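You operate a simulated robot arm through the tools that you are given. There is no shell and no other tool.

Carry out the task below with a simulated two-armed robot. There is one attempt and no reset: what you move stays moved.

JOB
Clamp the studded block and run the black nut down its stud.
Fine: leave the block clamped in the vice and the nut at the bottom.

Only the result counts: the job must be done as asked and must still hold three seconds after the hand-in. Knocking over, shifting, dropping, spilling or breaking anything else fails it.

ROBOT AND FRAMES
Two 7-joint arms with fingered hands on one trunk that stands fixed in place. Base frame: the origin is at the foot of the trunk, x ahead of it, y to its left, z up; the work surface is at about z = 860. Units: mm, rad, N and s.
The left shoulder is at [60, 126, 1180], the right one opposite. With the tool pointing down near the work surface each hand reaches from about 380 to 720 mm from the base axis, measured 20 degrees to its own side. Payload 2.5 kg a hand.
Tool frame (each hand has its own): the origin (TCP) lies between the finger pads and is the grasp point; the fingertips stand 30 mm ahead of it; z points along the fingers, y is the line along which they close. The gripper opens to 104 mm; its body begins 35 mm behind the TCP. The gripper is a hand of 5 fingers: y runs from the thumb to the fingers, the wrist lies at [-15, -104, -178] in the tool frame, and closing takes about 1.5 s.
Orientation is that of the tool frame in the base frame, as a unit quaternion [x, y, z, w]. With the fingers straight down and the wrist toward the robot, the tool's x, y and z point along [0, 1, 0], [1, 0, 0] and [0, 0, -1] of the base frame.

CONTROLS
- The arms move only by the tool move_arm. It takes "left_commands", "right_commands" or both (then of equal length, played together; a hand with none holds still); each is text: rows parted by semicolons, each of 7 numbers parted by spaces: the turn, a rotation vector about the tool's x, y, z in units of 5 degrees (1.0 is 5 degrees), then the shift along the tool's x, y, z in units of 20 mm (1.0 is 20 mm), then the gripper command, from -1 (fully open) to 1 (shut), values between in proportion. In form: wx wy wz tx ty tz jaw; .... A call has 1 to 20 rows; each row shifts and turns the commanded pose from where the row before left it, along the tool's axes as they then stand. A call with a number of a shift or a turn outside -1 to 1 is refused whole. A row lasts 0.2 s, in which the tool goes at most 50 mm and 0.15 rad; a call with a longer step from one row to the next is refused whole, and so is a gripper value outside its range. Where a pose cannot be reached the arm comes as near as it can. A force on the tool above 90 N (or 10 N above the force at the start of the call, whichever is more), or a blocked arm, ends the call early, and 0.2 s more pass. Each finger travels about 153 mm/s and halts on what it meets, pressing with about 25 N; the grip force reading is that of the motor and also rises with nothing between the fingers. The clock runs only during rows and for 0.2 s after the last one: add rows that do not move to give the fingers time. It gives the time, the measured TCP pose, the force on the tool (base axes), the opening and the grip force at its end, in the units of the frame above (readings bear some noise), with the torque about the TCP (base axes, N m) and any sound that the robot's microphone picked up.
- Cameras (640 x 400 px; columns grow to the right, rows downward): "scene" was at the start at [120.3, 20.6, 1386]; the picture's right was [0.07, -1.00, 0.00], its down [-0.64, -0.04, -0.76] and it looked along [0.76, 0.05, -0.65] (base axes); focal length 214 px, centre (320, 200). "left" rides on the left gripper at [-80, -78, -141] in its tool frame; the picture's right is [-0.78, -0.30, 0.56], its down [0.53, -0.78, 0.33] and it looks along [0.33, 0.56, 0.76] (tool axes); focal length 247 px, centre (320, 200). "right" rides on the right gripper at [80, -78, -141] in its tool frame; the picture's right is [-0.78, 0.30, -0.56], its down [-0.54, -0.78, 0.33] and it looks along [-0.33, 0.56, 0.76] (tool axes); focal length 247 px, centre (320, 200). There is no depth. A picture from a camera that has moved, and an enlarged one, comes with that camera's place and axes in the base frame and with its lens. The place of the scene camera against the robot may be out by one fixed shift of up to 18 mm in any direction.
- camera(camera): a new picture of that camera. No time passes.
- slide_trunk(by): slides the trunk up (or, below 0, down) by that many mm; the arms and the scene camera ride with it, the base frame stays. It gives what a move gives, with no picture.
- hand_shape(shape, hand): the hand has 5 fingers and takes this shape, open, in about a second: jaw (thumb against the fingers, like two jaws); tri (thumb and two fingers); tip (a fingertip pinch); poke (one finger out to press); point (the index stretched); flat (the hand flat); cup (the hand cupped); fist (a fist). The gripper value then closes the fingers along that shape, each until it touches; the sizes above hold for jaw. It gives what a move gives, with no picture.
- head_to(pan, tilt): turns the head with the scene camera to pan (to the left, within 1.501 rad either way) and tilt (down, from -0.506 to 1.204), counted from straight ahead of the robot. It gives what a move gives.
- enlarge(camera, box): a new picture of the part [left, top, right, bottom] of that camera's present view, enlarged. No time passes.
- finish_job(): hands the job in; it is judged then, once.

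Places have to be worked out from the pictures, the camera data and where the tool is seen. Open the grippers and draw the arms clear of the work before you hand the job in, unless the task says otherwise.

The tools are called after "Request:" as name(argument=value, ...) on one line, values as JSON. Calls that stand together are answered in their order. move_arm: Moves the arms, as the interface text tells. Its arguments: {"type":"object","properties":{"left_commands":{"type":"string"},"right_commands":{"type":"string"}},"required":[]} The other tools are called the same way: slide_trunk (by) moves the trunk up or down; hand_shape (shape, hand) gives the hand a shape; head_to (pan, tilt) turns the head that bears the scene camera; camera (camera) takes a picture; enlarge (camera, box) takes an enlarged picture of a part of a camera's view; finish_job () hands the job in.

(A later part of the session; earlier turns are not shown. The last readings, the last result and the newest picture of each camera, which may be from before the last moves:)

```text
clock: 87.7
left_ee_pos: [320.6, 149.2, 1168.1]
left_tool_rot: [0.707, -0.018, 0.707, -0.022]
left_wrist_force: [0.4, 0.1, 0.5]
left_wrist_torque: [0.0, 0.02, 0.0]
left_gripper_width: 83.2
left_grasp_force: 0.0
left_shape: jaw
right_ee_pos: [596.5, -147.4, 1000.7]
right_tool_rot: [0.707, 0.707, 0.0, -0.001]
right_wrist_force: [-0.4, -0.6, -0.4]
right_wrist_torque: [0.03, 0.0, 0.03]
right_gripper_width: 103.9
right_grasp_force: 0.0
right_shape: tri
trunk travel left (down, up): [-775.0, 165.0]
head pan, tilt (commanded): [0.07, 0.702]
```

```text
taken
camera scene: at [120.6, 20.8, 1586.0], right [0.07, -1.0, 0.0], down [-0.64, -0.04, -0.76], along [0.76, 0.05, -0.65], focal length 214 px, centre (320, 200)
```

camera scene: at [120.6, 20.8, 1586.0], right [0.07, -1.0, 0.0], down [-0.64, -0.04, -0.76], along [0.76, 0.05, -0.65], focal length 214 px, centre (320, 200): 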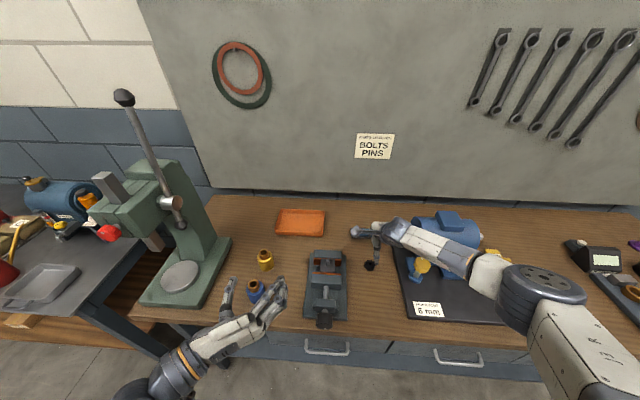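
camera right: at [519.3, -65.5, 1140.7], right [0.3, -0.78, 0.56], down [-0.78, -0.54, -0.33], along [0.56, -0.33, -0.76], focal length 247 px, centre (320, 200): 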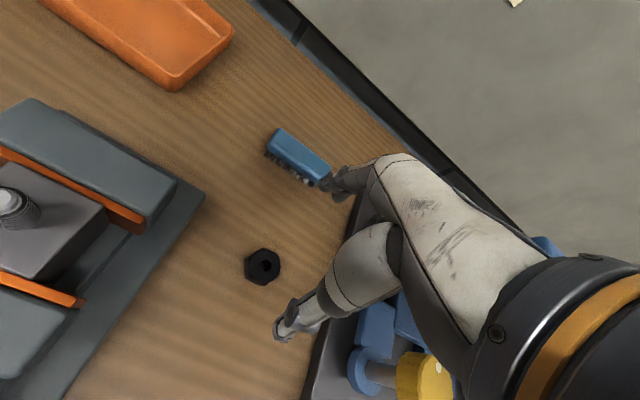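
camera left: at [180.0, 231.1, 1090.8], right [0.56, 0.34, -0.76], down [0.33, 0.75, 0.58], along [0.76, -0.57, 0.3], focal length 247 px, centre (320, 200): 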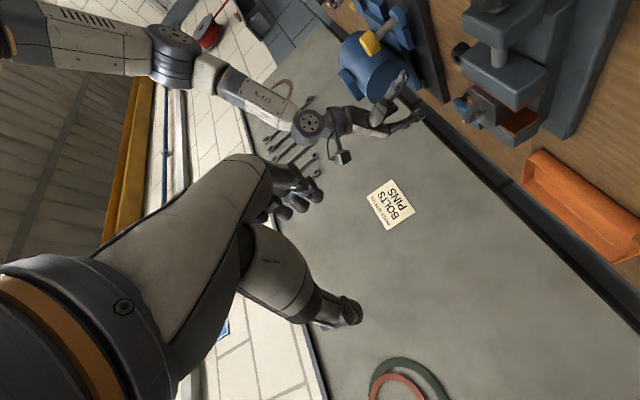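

The hand is over the nut. I zoom to refine the nut's centre and its hexagon orientation before descending.

Request:
enlarge(camera="right", box=[220, 220, 310, 310])

Request:
enlarge(camera="scene", box=[345, 220, 405, 280])

```text
4.44 times, centred on (265, 265) of right
camera zoom: at [519.3, -65.5, 1140.7], right [0.3, -0.78, 0.56], down [-0.78, -0.54, -0.33], along [0.56, -0.33, -0.76], focal length 1098 px, centre (564, -89)
```

zoom: 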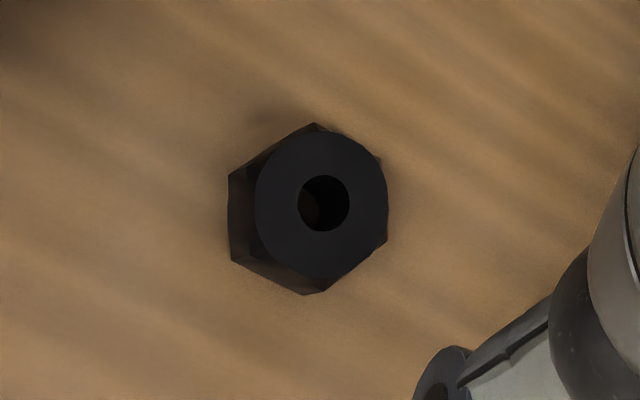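

```text
6.67 times, centred on (375, 250) of scene
camera zoom: at [120.6, 20.8, 1586.0], right [0.07, -1.0, 0.0], down [-0.64, -0.04, -0.76], along [0.76, 0.05, -0.65], focal length 1430 px, centre (-47, -133)
```

zoom: 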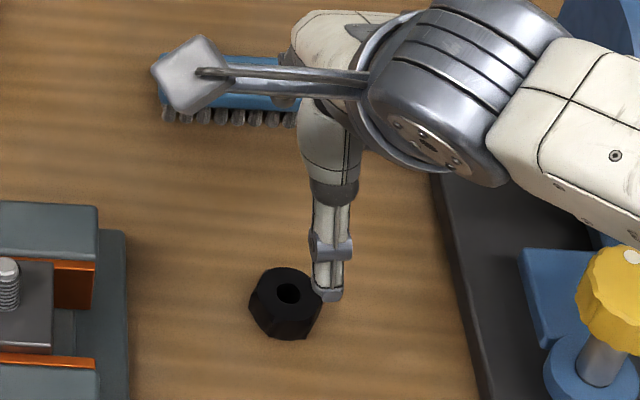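

The nut's centre is within about 1 mm of the hand axis, and two of its flats face ±x, ideal for the closing direction. I descend so the fingertips straddle it and half close.

Request:
move_arm(right_commands="0 0 0 0 -0.01 0.855 -1; 0 0 0 0 -0.01 0.855 -1; 0 0 0 0 -0.01 0.855 -1; 0 0 0 0 -0.01 0.855 -1; 0 0 0 0 -0.01 0.855 -1; 0 0 0 0 0 0.855 -1; 0 0 0 0 0 0 -0.5; 0 0 0 0 0 0 -0.1; 0 0 0 0 0 0 -0.1")

Request:
enlarge(camera="right", box=[200, 140, 440, 360])

Request:
enlarge(camera="scene", box=[345, 220, 405, 280])

Request:
enlarge(camera="left", box=[360, 0, 520, 140])

```text
clock: 89.7
left_ee_pos: [320.5, 149.0, 1167.9]
left_tool_rot: [0.707, -0.019, 0.707, -0.023]
left_wrist_force: [0.5, 0.2, 0.0]
left_wrist_torque: [0.03, 0.02, 0.01]
left_gripper_width: 83.0
left_grasp_force: 0.1
left_shape: jaw
right_ee_pos: [594.2, -147.7, 898.0]
right_tool_rot: [0.707, 0.707, 0.0, 0.0]
right_wrist_force: [0.5, -0.1, -0.2]
right_wrist_torque: [0.02, 0.03, 0.01]
right_gripper_width: 57.7
right_grasp_force: 0.0
right_shape: tri
trunk travel left (down, up): [-775.0, 165.0]
head pan, tilt (commanded): [0.07, 0.702]
```

```text
1.82 times, centred on (320, 250) of right
camera zoom: at [516.8, -65.8, 1039.0], right [0.3, -0.78, 0.56], down [-0.78, -0.54, -0.33], along [0.56, -0.33, -0.76], focal length 449 px, centre (320, 109)
```

zoom: 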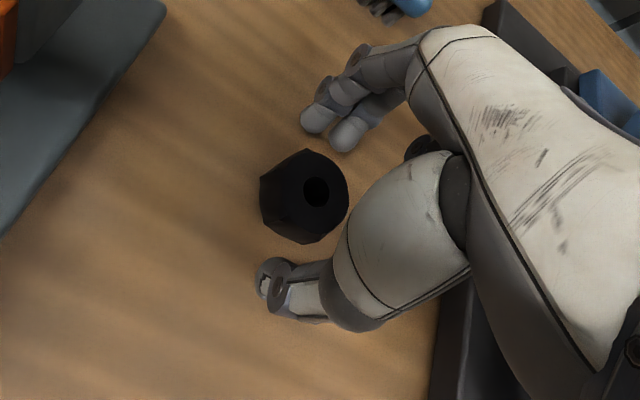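

```text
6.67 times, centred on (375, 250) of scene
camera zoom: at [120.2, 20.5, 1586.0], right [0.07, -1.0, 0.0], down [-0.64, -0.04, -0.76], along [0.76, 0.05, -0.65], focal length 1430 px, centre (-47, -133)
```

zoom: 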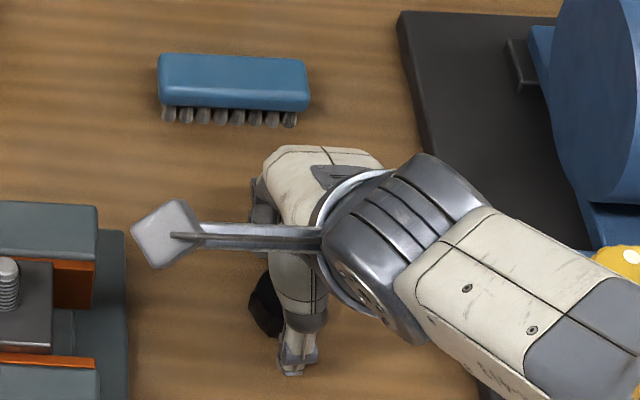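

```text
2.86 times, centred on (440, 70) of left
camera zoom: at [179.8, 230.9, 1090.9], right [0.56, 0.34, -0.76], down [0.33, 0.75, 0.58], along [0.76, -0.57, 0.3], focal length 706 px, centre (-23, 571)
```

zoom: 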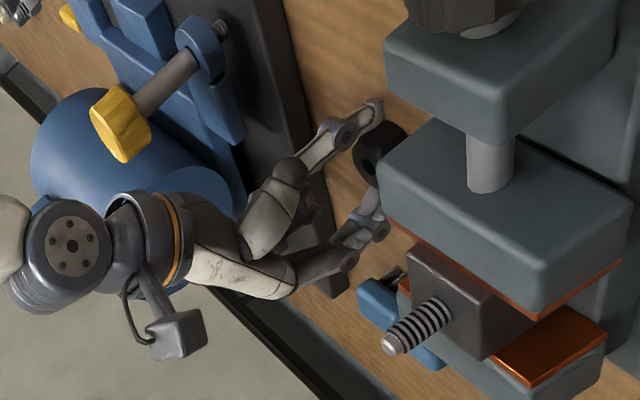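

The nut sits centred between the thumb and two fingers. I close on it.

Request:
move_arm(right_commands="0 0 0 0 0 0 0.2; 0 0 0 0 0 0 0.4; 0 0 0 0 0 0 0.7; 0 0 0 0 0 0 1; 0 0 0 0 0 0 1; 0 0 0 0 0 0 1")

Request:
enlarge(camera="right", box=[200, 140, 440, 360])

Request:
enlarge(camera="left", box=[360, 0, 520, 140])

```text
clock: 91.1
left_ee_pos: [319.9, 149.0, 1168.1]
left_tool_rot: [0.707, -0.019, 0.707, -0.022]
left_wrist_force: [0.5, -0.1, -0.2]
left_wrist_torque: [-0.04, 0.01, -0.02]
left_gripper_width: 83.1
left_grasp_force: 0.1
left_shape: jaw
right_ee_pos: [594.0, -148.1, 897.0]
right_tool_rot: [0.707, 0.707, 0.0, 0.0]
right_wrist_force: [0.2, -0.2, -0.2]
right_wrist_torque: [-0.02, 0.01, -0.02]
right_gripper_width: 32.2
right_grasp_force: 24.9
right_shape: tri
trunk travel left (down, up): [-775.0, 165.0]
head pan, tilt (commanded): [0.07, 0.702]
```

```text
1.82 times, centred on (320, 250) of right
camera zoom: at [516.9, -65.8, 1038.9], right [0.3, -0.78, 0.56], down [-0.78, -0.53, -0.33], along [0.56, -0.33, -0.76], focal length 449 px, centre (320, 109)
```

zoom: 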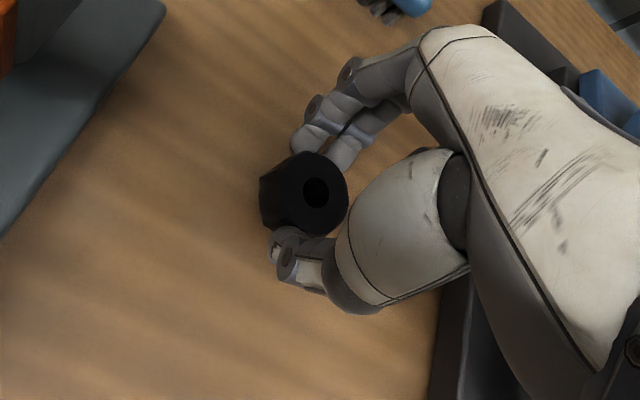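

```text
2.86 times, centred on (440, 70) of left
camera zoom: at [180.0, 230.9, 1090.8], right [0.56, 0.34, -0.76], down [0.33, 0.75, 0.58], along [0.76, -0.57, 0.3], focal length 706 px, centre (-23, 571)
```

zoom: 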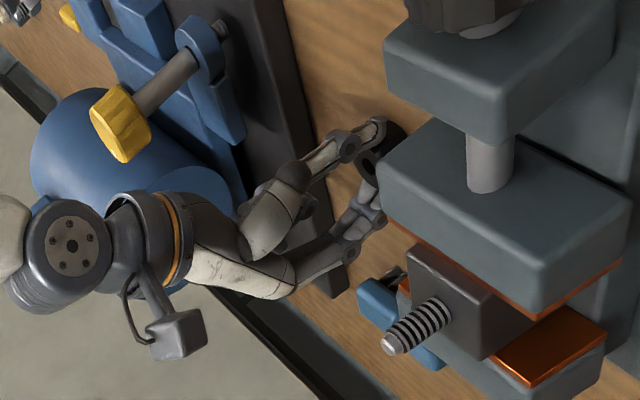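

The nut is held (width 32 mm, 25 N). I lift it to z≈1040, above stud height.

Request:
move_arm(right_commands="0 0 0 0 0 -0.5 1; 0 0 0 0 0 -0.9 1; 0 0 0 0 0 -0.9 1; 0 0 0 0 0 -0.9 1; 0 0 0 0 0 -0.9 1; 0 0 0 0 0 -0.9 1; 0 0 0 0 0 -0.9 1; 0 0 0 0 0 -0.9 1; 0 0 0 0 0 -0.4 1")

Request:
enlarge(camera="right", box=[200, 140, 440, 360])

Request:
camera(camera="right")

```text
clock: 93.1
left_ee_pos: [320.5, 149.9, 1167.4]
left_tool_rot: [0.707, -0.019, 0.707, -0.022]
left_wrist_force: [0.5, 0.7, 0.0]
left_wrist_torque: [0.03, -0.03, 0.02]
left_gripper_width: 83.0
left_grasp_force: 0.0
left_shape: jaw
right_ee_pos: [595.8, -148.2, 1042.1]
right_tool_rot: [0.707, 0.707, 0.0, 0.0]
right_wrist_force: [-0.2, -0.8, -0.9]
right_wrist_torque: [-0.02, 0.01, -0.01]
right_gripper_width: 32.2
right_grasp_force: 24.9
right_shape: tri
trunk travel left (down, up): [-775.0, 165.0]
head pan, tilt (commanded): [0.07, 0.702]
```

```text
1.82 times, centred on (320, 250) of right
camera zoom: at [518.0, -65.4, 1183.0], right [0.3, -0.78, 0.56], down [-0.78, -0.53, -0.33], along [0.56, -0.33, -0.76], focal length 449 px, centre (320, 109)
```

zoom: 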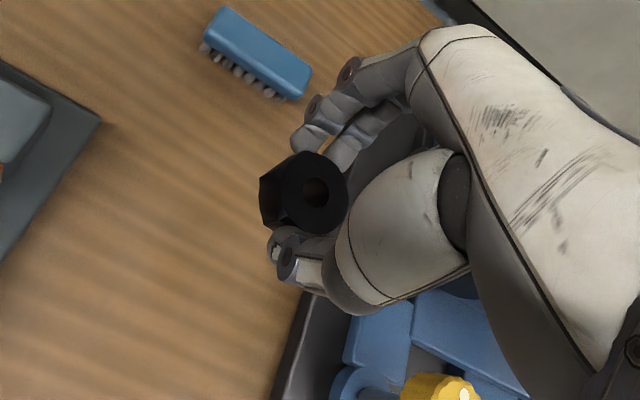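

```text
taken
camera right: at [518.0, -65.4, 1183.0], right [0.3, -0.78, 0.56], down [-0.78, -0.53, -0.33], along [0.56, -0.33, -0.76], focal length 247 px, centre (320, 200)
```

right: 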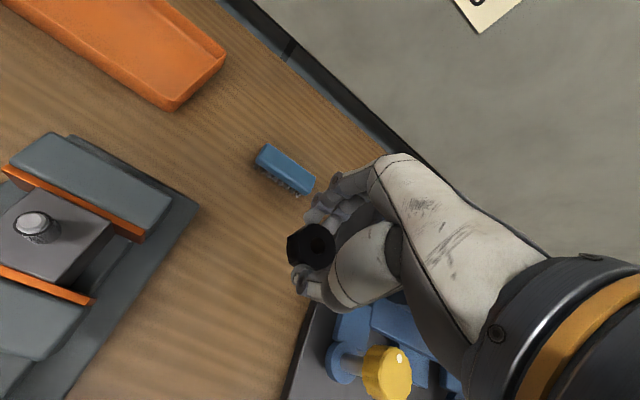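

The nut is carried safely. I bring it over the stud (about (539, 11.5)), keeping its bottom about 30 mm above the stud top.

Request:
move_arm(right_commands="0 0 0 0.894 -0.32 0 1; 0 0 0 0.894 -0.32 0 1; 0 0 0 0.894 -0.32 0 1; 0 0 0 0.894 -0.32 0 1; 0 0 0 0.894 -0.32 0 1; 0 0 0 0.894 -0.32 0 1; 0 0 0 0.894 -0.32 0 1; 0 0 0 0.894 -0.32 0 1; 0 0 0 0.894 -0.32 0 1; 0 0 0 0 0 0 1")

Request:
camera(camera="right")

Request:
enlarge(camera="scene", box=[300, 215, 370, 285])

Request:
enlarge(camera="left", box=[400, 40, 560, 180])

```text
clock: 95.3
left_ee_pos: [319.7, 149.5, 1166.7]
left_tool_rot: [0.707, -0.018, 0.707, -0.022]
left_wrist_force: [-0.1, 0.4, 0.2]
left_wrist_torque: [-0.02, 0.0, 0.05]
left_gripper_width: 82.8
left_grasp_force: 0.1
left_shape: jaw
right_ee_pos: [538.1, 12.7, 1040.1]
right_tool_rot: [0.707, 0.707, 0.0, -0.001]
right_wrist_force: [-0.3, -0.3, -1.5]
right_wrist_torque: [0.0, 0.01, 0.0]
right_gripper_width: 31.8
right_grasp_force: 24.4
right_shape: tri
trunk travel left (down, up): [-775.0, 165.0]
head pan, tilt (commanded): [0.07, 0.702]
```

```text
taken
camera right: at [460.1, 94.7, 1181.9], right [0.3, -0.78, 0.56], down [-0.78, -0.54, -0.33], along [0.56, -0.33, -0.76], focal length 247 px, centre (320, 200)
```

right: 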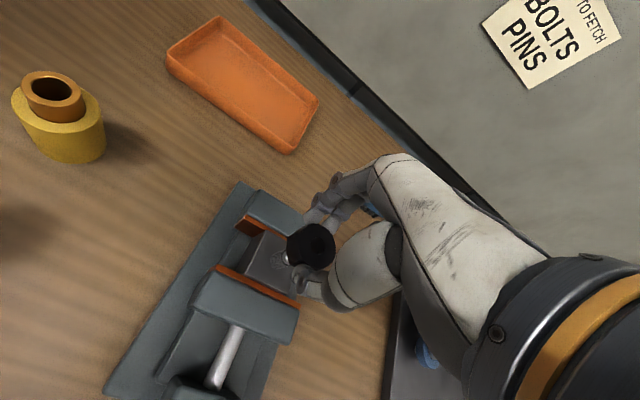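

```text
5.71 times, centred on (335, 250) of scene
camera zoom: at [120.5, 20.3, 1586.0], right [0.07, -1.0, 0.0], down [-0.64, -0.04, -0.76], along [0.76, 0.05, -0.65], focal length 1226 px, centre (234, -86)
```

zoom: 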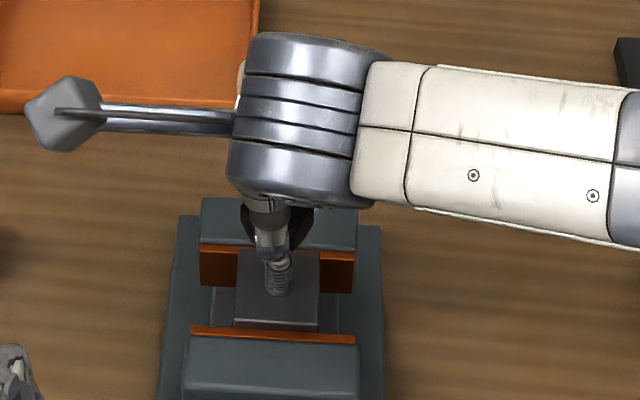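

```text
2.86 times, centred on (480, 110) of left
camera zoom: at [180.0, 230.8, 1090.9], right [0.56, 0.34, -0.76], down [0.33, 0.75, 0.58], along [0.76, -0.57, 0.3], focal length 706 px, centre (-137, 457)
```

zoom: 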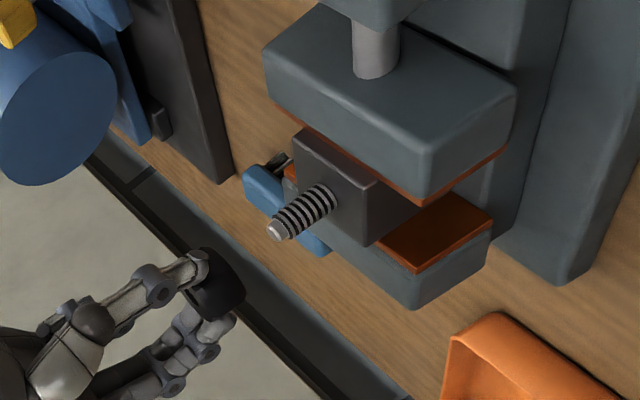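

The nut hangs above the stud. To align precisely, I raise the hand so the stud top lies as far below it as the nut's top did in my earlier calibration view, and compare pixel positions.

Request:
move_arm(right_commands="0 0 0 0 0 -0.9 1; 0 0 0 0 0 -0.9 1; 0 0 0 0 0 -0.9 1; 0 0 0 0 0 0 1; 0 0 0 0 0 0 1")

Request:
enlarge(camera="right", box=[220, 220, 310, 310])

Request:
camera(camera="right")

```text
clock: 96.5
left_ee_pos: [321.0, 149.6, 1167.6]
left_tool_rot: [0.707, -0.018, 0.707, -0.022]
left_wrist_force: [-0.7, 0.8, -0.6]
left_wrist_torque: [0.02, -0.02, -0.01]
left_gripper_width: 83.0
left_grasp_force: 0.1
left_shape: jaw
right_ee_pos: [536.2, 12.4, 1094.0]
right_tool_rot: [0.707, 0.707, 0.0, 0.0]
right_wrist_force: [1.4, 0.3, -1.8]
right_wrist_torque: [0.0, 0.0, 0.02]
right_gripper_width: 32.1
right_grasp_force: 24.5
right_shape: tri
trunk travel left (down, up): [-775.0, 165.0]
head pan, tilt (commanded): [0.07, 0.702]
```

```text
4.44 times, centred on (265, 265) of right
camera zoom: at [459.2, 95.5, 1235.7], right [0.3, -0.78, 0.56], down [-0.78, -0.53, -0.33], along [0.56, -0.33, -0.76], focal length 1098 px, centre (564, -89)
```

zoom: 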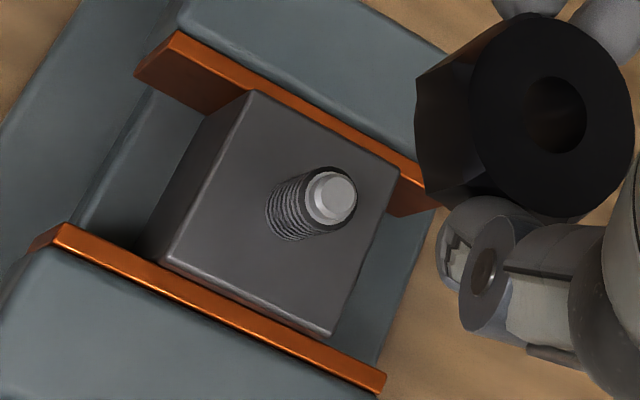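

```text
taken
camera right: at [459.2, 95.5, 1235.7], right [0.3, -0.78, 0.56], down [-0.78, -0.53, -0.33], along [0.56, -0.33, -0.76], focal length 247 px, centre (320, 200)
```

right: 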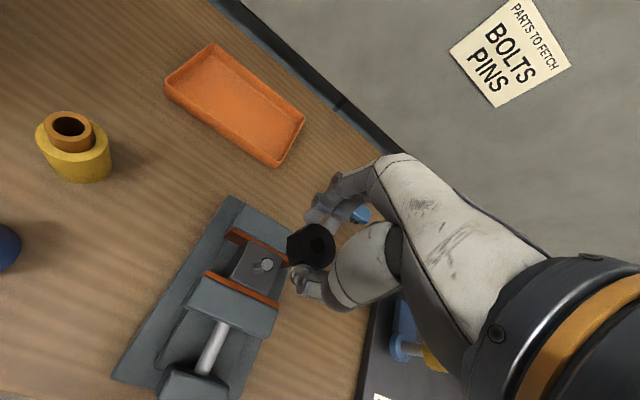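

In the common camera model the stud lies about (+1.2, -1.35) mm from the nut's axis. I apply that correction and lower to just above the stud tip.

Request:
move_arm(right_commands="0 0 0 -0.0675 0.06 0 1; 0 0 0 0 0 0.8 1; 0 0 0 0 0 0.8 1; 0 0 0 0 0 0.8 1; 0 0 0 0 0 0.8 1; 0 0 0 0 0 0.5 1; 0 0 0 0 0 0 1; 0 0 0 0 0 0 1")

Request:
enlarge(camera="right", box=[260, 190, 370, 300])

Request:
enlarge(camera="left", box=[430, 60, 540, 150])

Request:
enlarge(camera="scene", box=[310, 230, 360, 280])

```text
clock: 98.3
left_ee_pos: [320.1, 148.7, 1168.4]
left_tool_rot: [0.707, -0.018, 0.707, -0.022]
left_wrist_force: [0.3, 0.9, 0.0]
left_wrist_torque: [-0.03, -0.01, -0.03]
left_gripper_width: 83.0
left_grasp_force: 0.1
left_shape: jaw
right_ee_pos: [539.0, 11.6, 1022.3]
right_tool_rot: [0.707, 0.707, -0.001, 0.0]
right_wrist_force: [-1.0, 0.3, -1.7]
right_wrist_torque: [0.02, 0.01, 0.0]
right_gripper_width: 32.2
right_grasp_force: 25.0
right_shape: tri
trunk travel left (down, up): [-775.0, 165.0]
head pan, tilt (commanded): [0.07, 0.702]
```

```text
3.64 times, centred on (315, 245) of right
camera zoom: at [461.0, 93.8, 1162.7], right [0.3, -0.78, 0.56], down [-0.78, -0.54, -0.33], along [0.56, -0.33, -0.76], focal length 898 px, centre (338, 36)
```

zoom: 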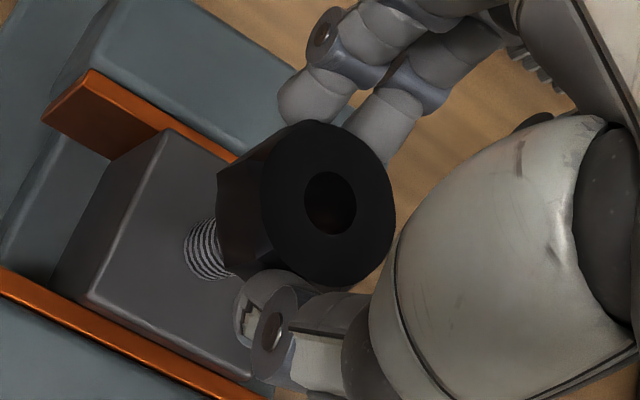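

```text
4.44 times, centred on (485, 105) of left
camera zoom: at [180.0, 231.0, 1090.8], right [0.56, 0.34, -0.76], down [0.33, 0.75, 0.58], along [0.76, -0.57, 0.3], focal length 1098 px, centre (-413, 622)
```

zoom: 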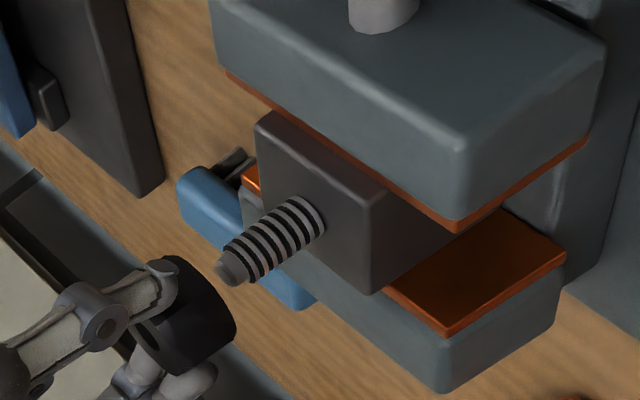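

```text
8.00 times, centred on (335, 255) of scene
camera zoom: at [120.5, 20.6, 1586.0], right [0.07, -1.0, 0.0], down [-0.64, -0.04, -0.76], along [0.76, 0.05, -0.65], focal length 1716 px, centre (200, -240)
```

zoom: 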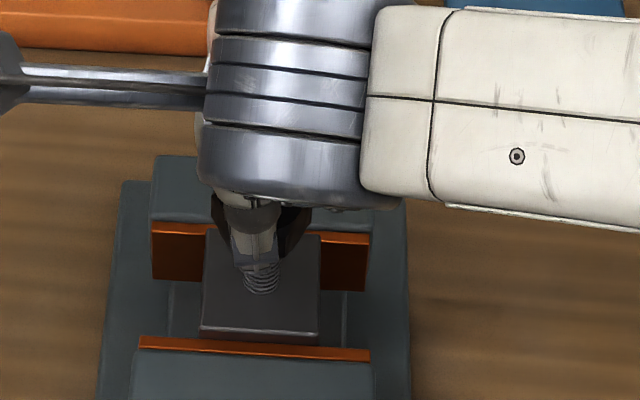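

Height is now about 10 mm above contact. I zoom the scene camera in on the nut and stud to judge their sideways (y) alignment.

Request:
enlarge(camera="scene", box=[325, 248, 349, 266])

Request:
enlarge(camera="left", box=[450, 85, 520, 145])

Request:
enlarge(camera="right", box=[275, 210, 345, 280])

```text
16.00 times, centred on (337, 257) of scene
camera zoom: at [120.5, 20.6, 1586.0], right [0.07, -1.0, 0.0], down [-0.64, -0.04, -0.76], along [0.76, 0.05, -0.65], focal length 3432 px, centre (48, -712)
```

zoom: 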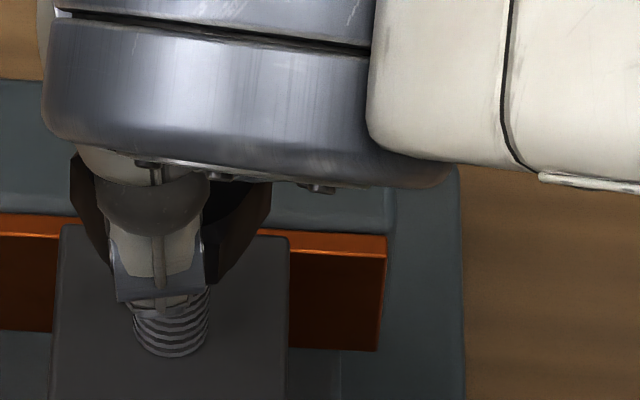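

```text
6.67 times, centred on (485, 115) of left
camera zoom: at [180.0, 231.0, 1090.8], right [0.56, 0.34, -0.76], down [0.33, 0.75, 0.58], along [0.76, -0.57, 0.3], focal length 1646 px, centre (-780, 767)
```

zoom: 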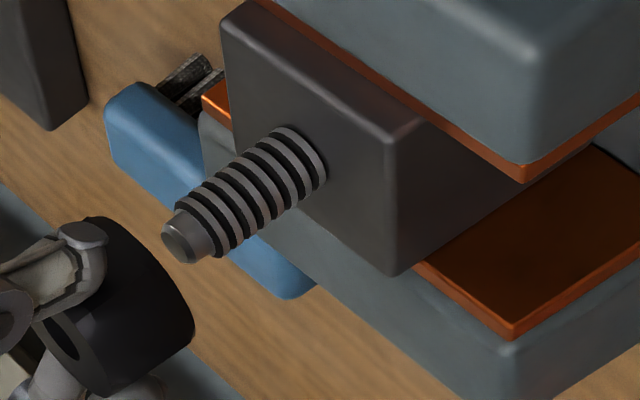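

```text
5.71 times, centred on (310, 245) of right
camera zoom: at [461.0, 93.8, 1162.7], right [0.3, -0.78, 0.56], down [-0.78, -0.54, -0.33], along [0.56, -0.33, -0.76], focal length 1411 px, centre (377, -57)
```

zoom: 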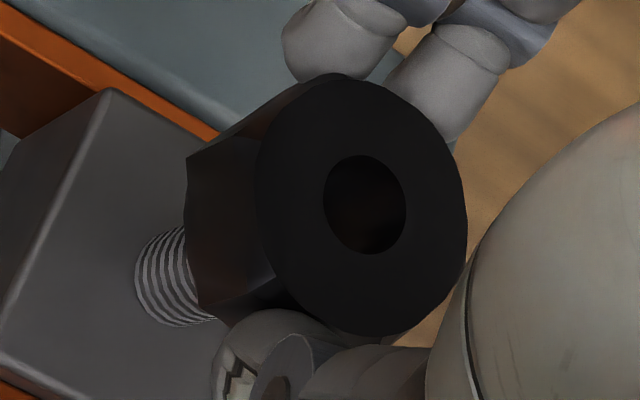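

Scene, left and right views together say the nut sits about 1.3 mm too far in +x and 1.1 mm too far in +y. I correct this and lower in small steps while watching the force.

Request:
move_arm(right_commands="0 0 0 -0.055 -0.065 0 1; 0 0 0 0 0 0.15 1; 0 0 0 0 0 0.15 1; 0 0 0 0 0 0.15 1; 0 0 0 0 0 0 1; 0 0 0 0 0 0 1")

Request:
enlarge(camera="scene", box=[325, 248, 349, 266])

Request:
enlarge(camera="left", box=[450, 85, 520, 145])

Request:
enlarge(camera="right", box=[275, 210, 345, 280])

```text
clock: 99.7
left_ee_pos: [320.5, 149.9, 1167.6]
left_tool_rot: [0.707, -0.018, 0.706, -0.023]
left_wrist_force: [-0.2, -0.5, 0.8]
left_wrist_torque: [0.01, 0.0, -0.01]
left_gripper_width: 82.7
left_grasp_force: 0.0
left_shape: jaw
right_ee_pos: [536.6, 10.4, 1012.9]
right_tool_rot: [0.707, 0.708, 0.0, 0.0]
right_wrist_force: [0.3, -0.3, -2.6]
right_wrist_torque: [-0.01, 0.03, 0.01]
right_gripper_width: 31.9
right_grasp_force: 25.1
right_shape: tri
trunk travel left (down, up): [-775.0, 165.0]
head pan, tilt (commanded): [0.07, 0.702]
```

```text
16.00 times, centred on (337, 257) of scene
camera zoom: at [120.5, 20.6, 1586.0], right [0.07, -1.0, 0.0], down [-0.64, -0.04, -0.76], along [0.76, 0.05, -0.65], focal length 3432 px, centre (48, -712)
```

zoom: 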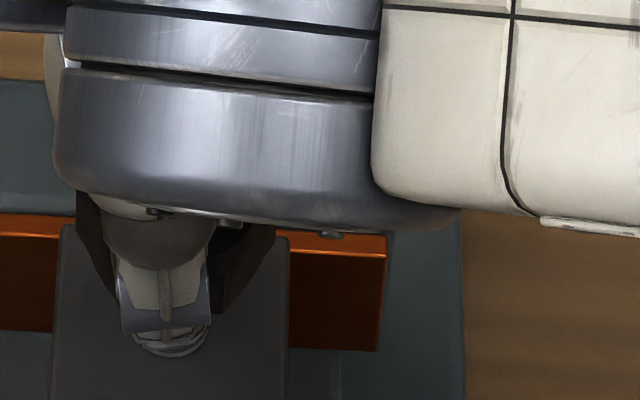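

```text
6.67 times, centred on (485, 115) of left
camera zoom: at [180.0, 231.0, 1090.8], right [0.56, 0.34, -0.76], down [0.33, 0.75, 0.58], along [0.76, -0.57, 0.3], focal length 1646 px, centre (-780, 767)
```

zoom: 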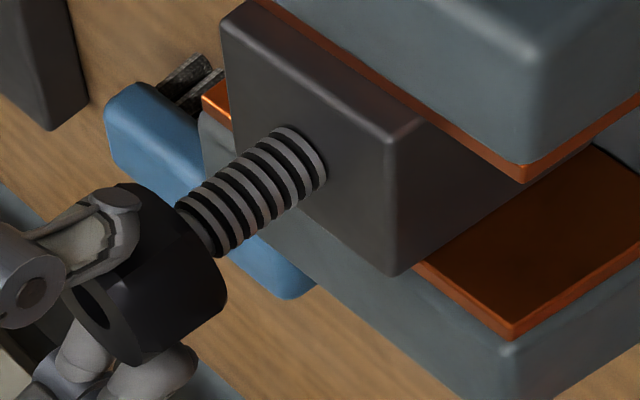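

```text
5.71 times, centred on (310, 245) of right
camera zoom: at [459.7, 92.5, 1154.1], right [0.3, -0.78, 0.56], down [-0.78, -0.54, -0.33], along [0.56, -0.33, -0.76], focal length 1411 px, centre (377, -57)
```

zoom: 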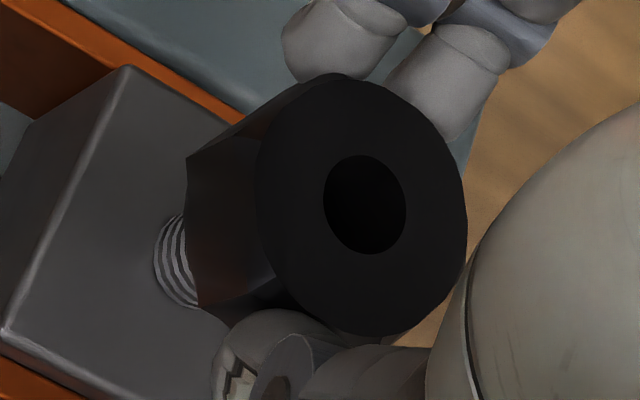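

All three views now agree to within about half a millimetre, with the stud tip at the nut's mouth. I lower 4 mm more in small steps.

Request:
move_arm(right_commands="0 0 0 0 0 0.1 1; 0 0 0 0 0 0.1 1; 0 0 0 0 0 0 1; 0 0 0 0 0 0 1")

```text
clock: 100.7
left_ee_pos: [320.0, 150.3, 1167.7]
left_tool_rot: [0.707, -0.019, 0.707, -0.023]
left_wrist_force: [0.0, -0.2, -0.4]
left_wrist_torque: [0.02, 0.0, -0.02]
left_gripper_width: 83.1
left_grasp_force: 0.1
left_shape: jaw
right_ee_pos: [536.2, 10.4, 1008.5]
right_tool_rot: [0.707, 0.707, 0.0, -0.001]
right_wrist_force: [-0.7, -0.4, -0.6]
right_wrist_torque: [0.0, 0.02, -0.02]
right_gripper_width: 31.9
right_grasp_force: 25.1
right_shape: tri
trunk travel left (down, up): [-775.0, 165.0]
head pan, tilt (commanded): [0.07, 0.702]
```

Request:
move_arm(right_commands="0 0 0 0 0 0.1 1; 0 0 0 0 0 0.1 1; 0 0 0 0 0 0 1; 0 0 0 0 0 0 1")

Request:
enlarge(camera="left", box=[450, 85, 520, 145])

Request:
enlarge(camera="right", box=[275, 210, 345, 280])

```text
clock: 101.7
left_ee_pos: [319.7, 149.2, 1166.2]
left_tool_rot: [0.706, -0.018, 0.707, -0.023]
left_wrist_force: [0.0, 0.5, -0.5]
left_wrist_torque: [-0.03, 0.03, 0.0]
left_gripper_width: 82.8
left_grasp_force: 0.0
left_shape: jaw
right_ee_pos: [536.5, 10.9, 1006.6]
right_tool_rot: [0.707, 0.707, 0.001, 0.001]
right_wrist_force: [0.5, 0.0, 12.3]
right_wrist_torque: [-0.05, -0.04, -0.02]
right_gripper_width: 32.6
right_grasp_force: 25.5
right_shape: tri
trunk travel left (down, up): [-775.0, 165.0]
head pan, tilt (commanded): [0.07, 0.702]
```

```text
6.67 times, centred on (485, 115) of left
camera zoom: at [179.1, 230.9, 1091.2], right [0.56, 0.34, -0.76], down [0.33, 0.75, 0.58], along [0.76, -0.57, 0.3], focal length 1646 px, centre (-780, 767)
```

zoom: 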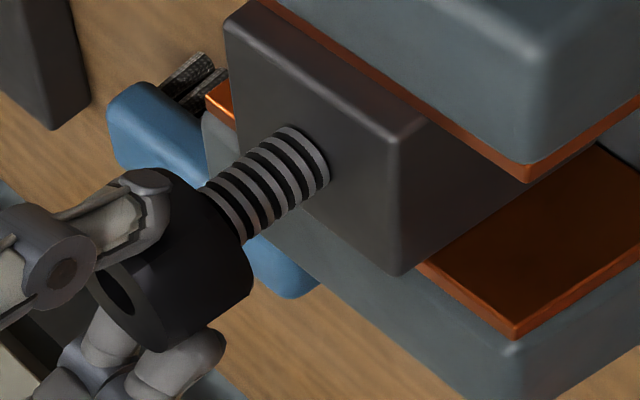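

```text
5.71 times, centred on (310, 245) of right
camera zoom: at [459.3, 92.5, 1147.8], right [0.29, -0.78, 0.56], down [-0.78, -0.53, -0.34], along [0.56, -0.33, -0.76], focal length 1411 px, centre (377, -57)
```

zoom: 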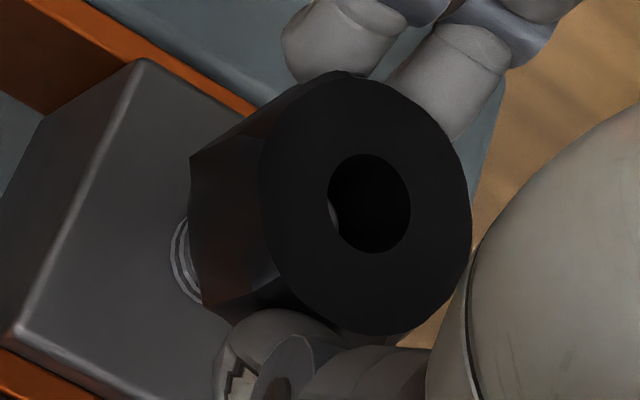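

The nut rests squarely on the first thread (12 N up, almost no side force). I turn it clockwise 60° with this preload and watch height and torque.

Request:
move_arm(right_commands="0 0 1 0.0026 0.0092 0 1; 0 0 1 0.0026 0.0092 0 1; 0 0 1 0.0026 0.0092 0 1; 0 0 1 0.0026 0.0092 0 1; 0 0 1 0.0026 0.0092 0 1; 0 0 1 0.0026 0.0092 0 1; 0 0 1 0.0026 0.0092 0 1; 0 0 1 0.0026 0.0092 0 1; 0 0 1 0.0026 0.0092 0 1; 0 0 1 0.0026 0.0092 0 1; 0 0 1 0.0026 0.0092 0 1; 0 0 1 0.0026 0.0092 0 1")

Request:
enlarge(camera="left", box=[450, 85, 520, 145])

Request:
enlarge(camera="right", box=[260, 190, 370, 300])

Request:
camera(camera="scene")

```text
clock: 104.3
left_ee_pos: [322.0, 150.8, 1165.6]
left_tool_rot: [0.707, -0.018, 0.706, -0.021]
left_wrist_force: [0.0, -0.2, 1.0]
left_wrist_torque: [-0.02, 0.0, -0.02]
left_gripper_width: 83.1
left_grasp_force: 0.0
left_shape: jaw
right_ee_pos: [534.8, 5.6, 1005.3]
right_tool_rot: [0.966, 0.26, 0.001, -0.002]
right_wrist_force: [9.1, 8.5, 2.5]
right_wrist_torque: [0.3, -0.21, 0.01]
right_gripper_width: 32.4
right_grasp_force: 24.6
right_shape: tri
right hand out of reach, approached as far as the arm can: row 12
trunk travel left (down, up): [-775.0, 165.0]
head pan, tilt (commanded): [0.07, 0.702]
```

```text
6.67 times, centred on (485, 115) of left
camera zoom: at [181.2, 231.6, 1090.2], right [0.55, 0.34, -0.76], down [0.33, 0.75, 0.58], along [0.76, -0.57, 0.3], focal length 1646 px, centre (-780, 767)
```

zoom: 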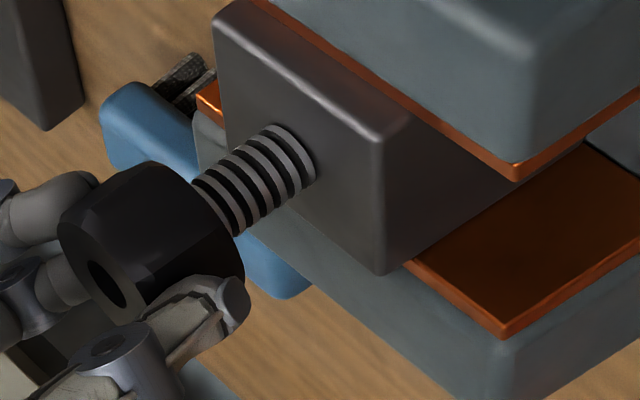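

```text
3.64 times, centred on (315, 245) of right
camera zoom: at [565.6, 114.4, 1147.4], right [-0.52, -0.65, 0.55], down [-0.85, 0.4, -0.33], along [-0.01, -0.65, -0.76], focal length 898 px, centre (338, 36)
```

zoom: 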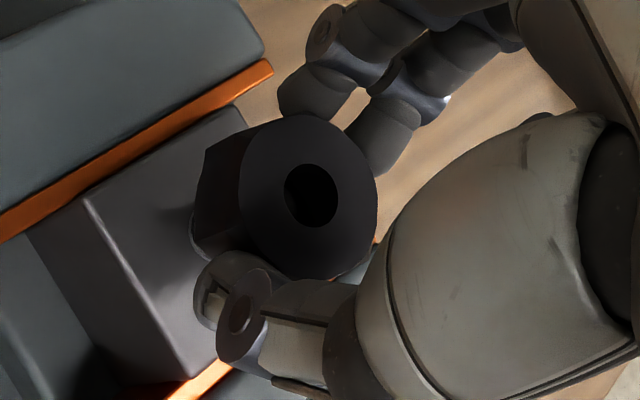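

```text
taken
camera scene: at [122.4, 21.6, 1585.6], right [0.07, -1.0, 0.0], down [-0.65, -0.05, -0.76], along [0.76, 0.05, -0.65], focal length 214 px, centre (320, 200)
```

scene: 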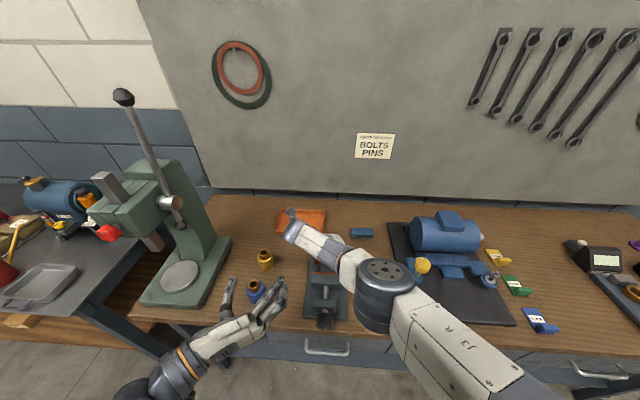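

At roll +60° the right arm runs out of reach, so the usable range ends near +50°. I release the nut there and swing the open hand back counter-clockwise for a new bite.

Request:
move_arm(right_commands="0 0 0 0 0 0 0.6; 0 0 0 0 0 0 0.1; 0 0 0 0 0 0 -0.3; 0 0 -1 -0.0026 -0.0092 0 -0.3; 0 0 -1 -0.0026 -0.0092 0 -0.3; 0 0 -1 -0.0026 -0.0092 0 -0.3; 0 0 -1 -0.0026 -0.0092 0 -0.3; 0 0 -1 -0.0026 -0.0092 0 -0.3; 0 0 -1 -0.0026 -0.0092 0 -0.3; 0 0 -1 -0.0026 -0.0092 0 -0.3; 0 0 -1 -0.0026 -0.0092 0 -0.3; 0 0 -1 -0.0026 -0.0092 0 -0.3; 0 0 -1 -0.0026 -0.0092 0 -0.3; 0 0 -1 -0.0026 -0.0092 0 -0.3; 0 0 -1 -0.0026 -0.0092 0 -0.3; 0 0 -1 -0.0026 -0.0092 0 -0.3; 0 0 -1 -0.0026 -0.0092 0 -0.3; 0 0 -1 -0.0026 -0.0092 0 -0.3; 0 0 -1 -0.0026 -0.0092 0 -0.3; 0 0 -1 -0.0026 -0.0092 0 -0.3")

Request:
enlarge(camera="left", box=[450, 85, 520, 145])

Request:
enlarge(camera="right", box=[220, 170, 370, 320])

Request:
camera(camera="scene")

```text
clock: 108.5
left_ee_pos: [320.3, 148.1, 1167.2]
left_tool_rot: [0.707, -0.018, 0.707, -0.022]
left_wrist_force: [0.3, -0.2, -0.4]
left_wrist_torque: [0.0, 0.01, -0.05]
left_gripper_width: 82.9
left_grasp_force: 0.1
left_shape: jaw
right_ee_pos: [531.6, 1.5, 1007.0]
right_tool_rot: [0.536, 0.844, 0.0, 0.0]
right_wrist_force: [0.2, 0.6, 0.3]
right_wrist_torque: [-0.02, -0.02, 0.0]
right_gripper_width: 67.3
right_grasp_force: 0.1
right_shape: tri
trunk travel left (down, up): [-775.0, 165.0]
head pan, tilt (commanded): [0.07, 0.702]
```

```text
6.67 times, centred on (485, 115) of left
camera zoom: at [179.9, 230.9, 1090.9], right [0.56, 0.34, -0.76], down [0.33, 0.75, 0.58], along [0.76, -0.57, 0.3], focal length 1646 px, centre (-780, 767)
```

zoom: 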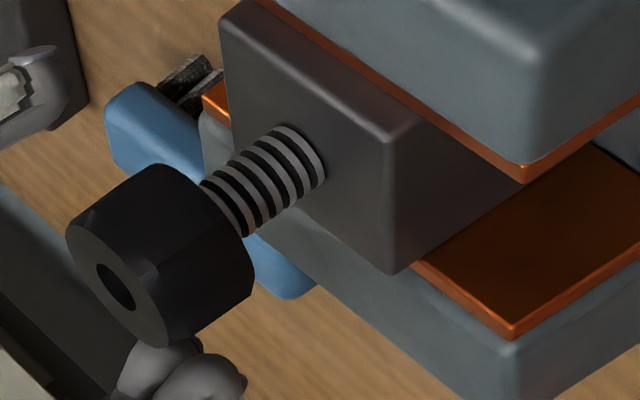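

```text
2.67 times, centred on (295, 245) of right
camera zoom: at [427.0, 43.7, 1148.7], right [0.6, -0.58, 0.56], down [-0.48, -0.81, -0.33], along [0.65, -0.07, -0.76], focal length 659 px, centre (387, 80)
```

zoom: 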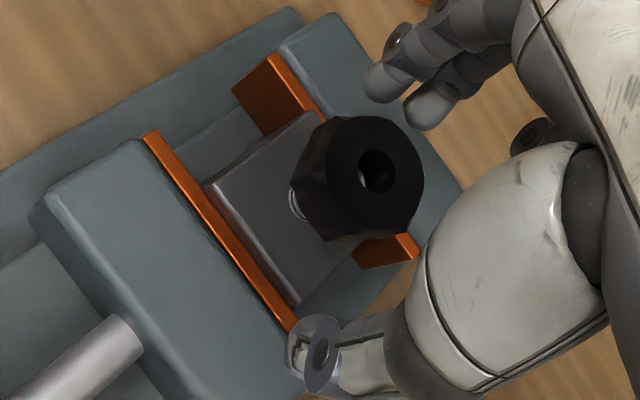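

```text
taken
camera scene: at [120.3, 20.5, 1586.0], right [0.07, -1.0, 0.0], down [-0.64, -0.04, -0.76], along [0.76, 0.05, -0.65], focal length 214 px, centre (320, 200)
```

scene: 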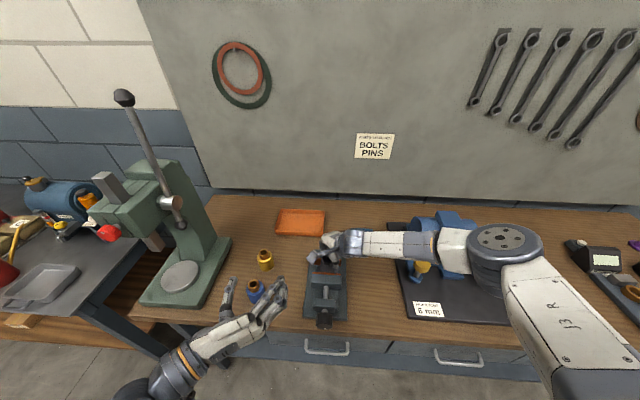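

The nut stays upright on the stud by itself. The hand's commanded pose drifted at the reach limit; in the camera model the nut sits (4.6, 7.7) mm off its gripped place, so I recentre and swing back to about -100°.

Request:
move_arm(right_commands="0 0 0 0.23 0.385 0 -0.3; 0 0 -1 -0.0026 -0.0092 0 -0.3; 0 0 -1 -0.0026 -0.0092 0 -0.3; 0 0 -1 -0.0026 -0.0092 0 -0.3; 0 0 -1 -0.0026 -0.0092 0 -0.3; 0 0 -1 -0.0026 -0.0092 0 -0.3; 0 0 -1 -0.0026 -0.0092 0 -0.3; 0 0 -1 -0.0026 -0.0092 0 -0.3; 0 0 -1 -0.0026 -0.0092 0 -0.3; 0 0 -1 -0.0026 -0.0092 0 -0.3; 0 0 -1 -0.0026 -0.0092 0 -0.3; 0 0 -1 -0.0026 -0.0092 0 -0.3; 0 0 -1 -0.0026 -0.0092 0 -0.3; 0 0 -1 -0.0026 -0.0092 0 -0.3; 0 0 0 0 0 0 -0.3")

Request:
enlarge(camera="right", box=[220, 170, 370, 320])

Request:
camera(camera="scene")

Request:
camera(camera="left")

```text
clock: 111.7
left_ee_pos: [319.4, 149.5, 1168.3]
left_tool_rot: [0.707, -0.018, 0.707, -0.022]
left_wrist_force: [0.3, 0.0, -0.9]
left_wrist_torque: [-0.03, 0.0, -0.02]
left_gripper_width: 83.0
left_grasp_force: 0.0
left_shape: jaw
right_ee_pos: [534.8, 8.6, 1005.2]
right_tool_rot: [0.362, 0.932, 0.0, -0.001]
right_wrist_force: [-0.4, -0.4, -0.3]
right_wrist_torque: [0.0, -0.01, 0.01]
right_gripper_width: 67.1
right_grasp_force: 0.0
right_shape: tri
right hand out of reach, approached as far as the arm can: row 7, 8, 9, 10, 11, 12, 13, 14
trunk travel left (down, up): [-775.0, 165.0]
head pan, tilt (commanded): [0.07, 0.702]
```

```text
2.67 times, centred on (295, 245) of right
camera zoom: at [423.5, 7.5, 1147.8], right [0.77, -0.31, 0.56], down [-0.13, -0.93, -0.33], along [0.62, 0.18, -0.76], focal length 659 px, centre (387, 80)
```

zoom: 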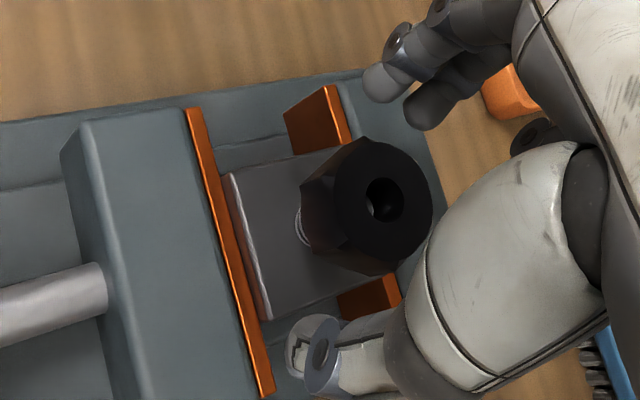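

```text
taken
camera scene: at [120.3, 20.6, 1586.0], right [0.07, -1.0, 0.0], down [-0.64, -0.04, -0.76], along [0.76, 0.05, -0.65], focal length 214 px, centre (320, 200)
```

scene: 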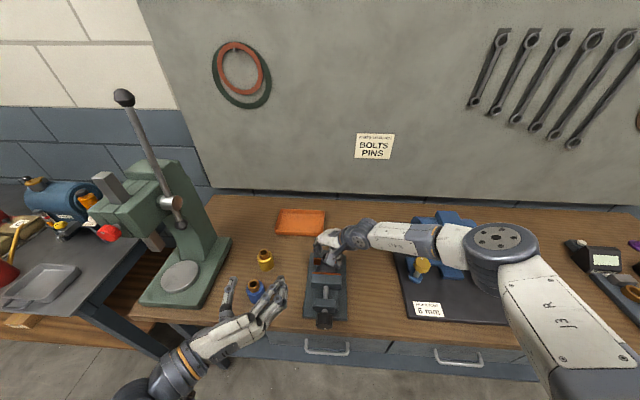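

```text
taken
camera left: at [179.9, 230.9, 1090.9], right [0.56, 0.34, -0.76], down [0.33, 0.75, 0.58], along [0.76, -0.57, 0.3], focal length 247 px, centre (320, 200)
```

left: 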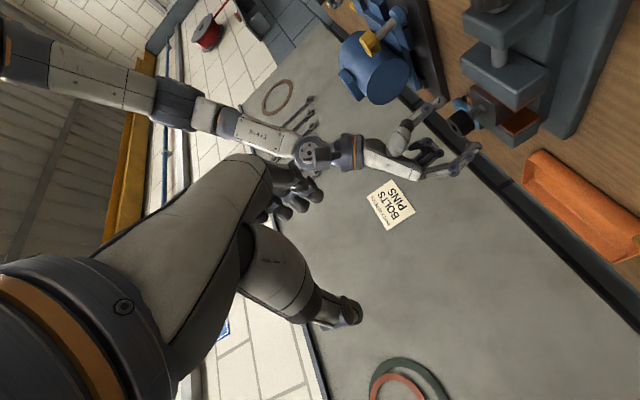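

The yaw range on this side ends near -48°, so I have about 95° per bite. The nut is nearly centred; I nudge, close on it and turn 75° clockwise, with no height command, to see from the pull how fast it descends.

Request:
move_arm(right_commands="0 0 0 -0.015 0.045 0 -0.3; 0 0 0 0 0 0 0.2; 0 0 0 0 0 0 0.7; 0 0 0 0 0 0 1; 0 0 0 0 0 0 1; 0 0 1 0.0026 0.0092 0 1; 0 0 1 0.0026 0.0092 0 1; 0 0 1 0.0026 0.0092 0 1; 0 0 1 0.0026 0.0092 0 1; 0 0 1 0.0026 0.0092 0 1; 0 0 1 0.0026 0.0092 0 1; 0 0 1 0.0026 0.0092 0 1; 0 0 1 0.0026 0.0092 0 1; 0 0 1 0.0026 0.0092 0 1; 0 0 1 0.0026 0.0092 0 1; 0 0 1 0.0026 0.0092 0 1; 0 0 1 0.0026 0.0092 0 1; 0 0 1 0.0026 0.0092 0 1; 0 0 1 0.0026 0.0092 0 1; 0 0 1 0.0026 0.0092 0 1")

Request:
enlarge(camera="left", box=[450, 85, 520, 145])

Request:
enlarge(camera="right", box=[220, 170, 370, 320])

```text
clock: 115.9
left_ee_pos: [321.3, 149.0, 1167.7]
left_tool_rot: [0.708, -0.017, 0.706, -0.022]
left_wrist_force: [0.1, -0.4, -0.6]
left_wrist_torque: [0.01, -0.03, 0.01]
left_gripper_width: 82.9
left_grasp_force: 0.1
left_shape: jaw
right_ee_pos: [536.5, 9.7, 1006.5]
right_tool_rot: [0.855, 0.518, 0.0, -0.001]
right_wrist_force: [-1.2, 2.5, -5.5]
right_wrist_torque: [0.07, 0.08, 0.02]
right_gripper_width: 31.4
right_grasp_force: 25.7
right_shape: tri
trunk travel left (down, up): [-775.0, 165.0]
head pan, tilt (commanded): [0.07, 0.702]
```

```text
6.67 times, centred on (485, 115) of left
camera zoom: at [180.1, 231.2, 1090.7], right [0.56, 0.34, -0.76], down [0.33, 0.75, 0.58], along [0.76, -0.57, 0.3], focal length 1646 px, centre (-780, 767)
```

zoom: 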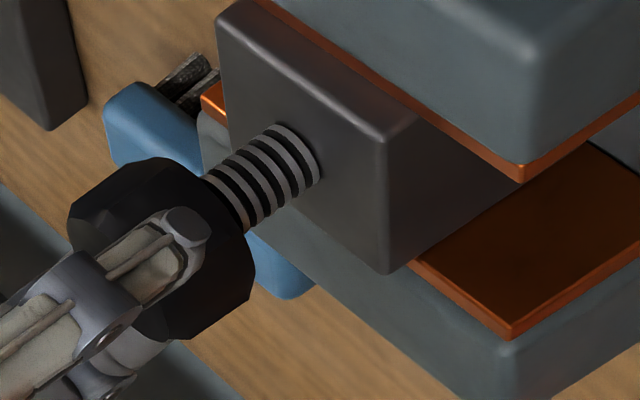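

```text
2.67 times, centred on (295, 245) of right
camera zoom: at [506.5, 118.6, 1147.7], right [-0.1, -0.82, 0.56], down [-0.94, -0.11, -0.33], along [0.34, -0.55, -0.76], focal length 659 px, centre (387, 80)
```

zoom: 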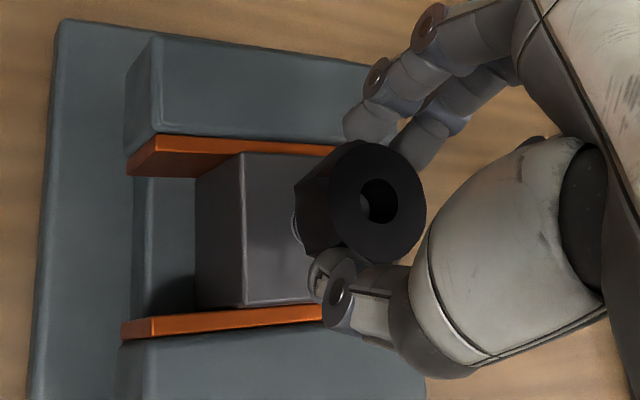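

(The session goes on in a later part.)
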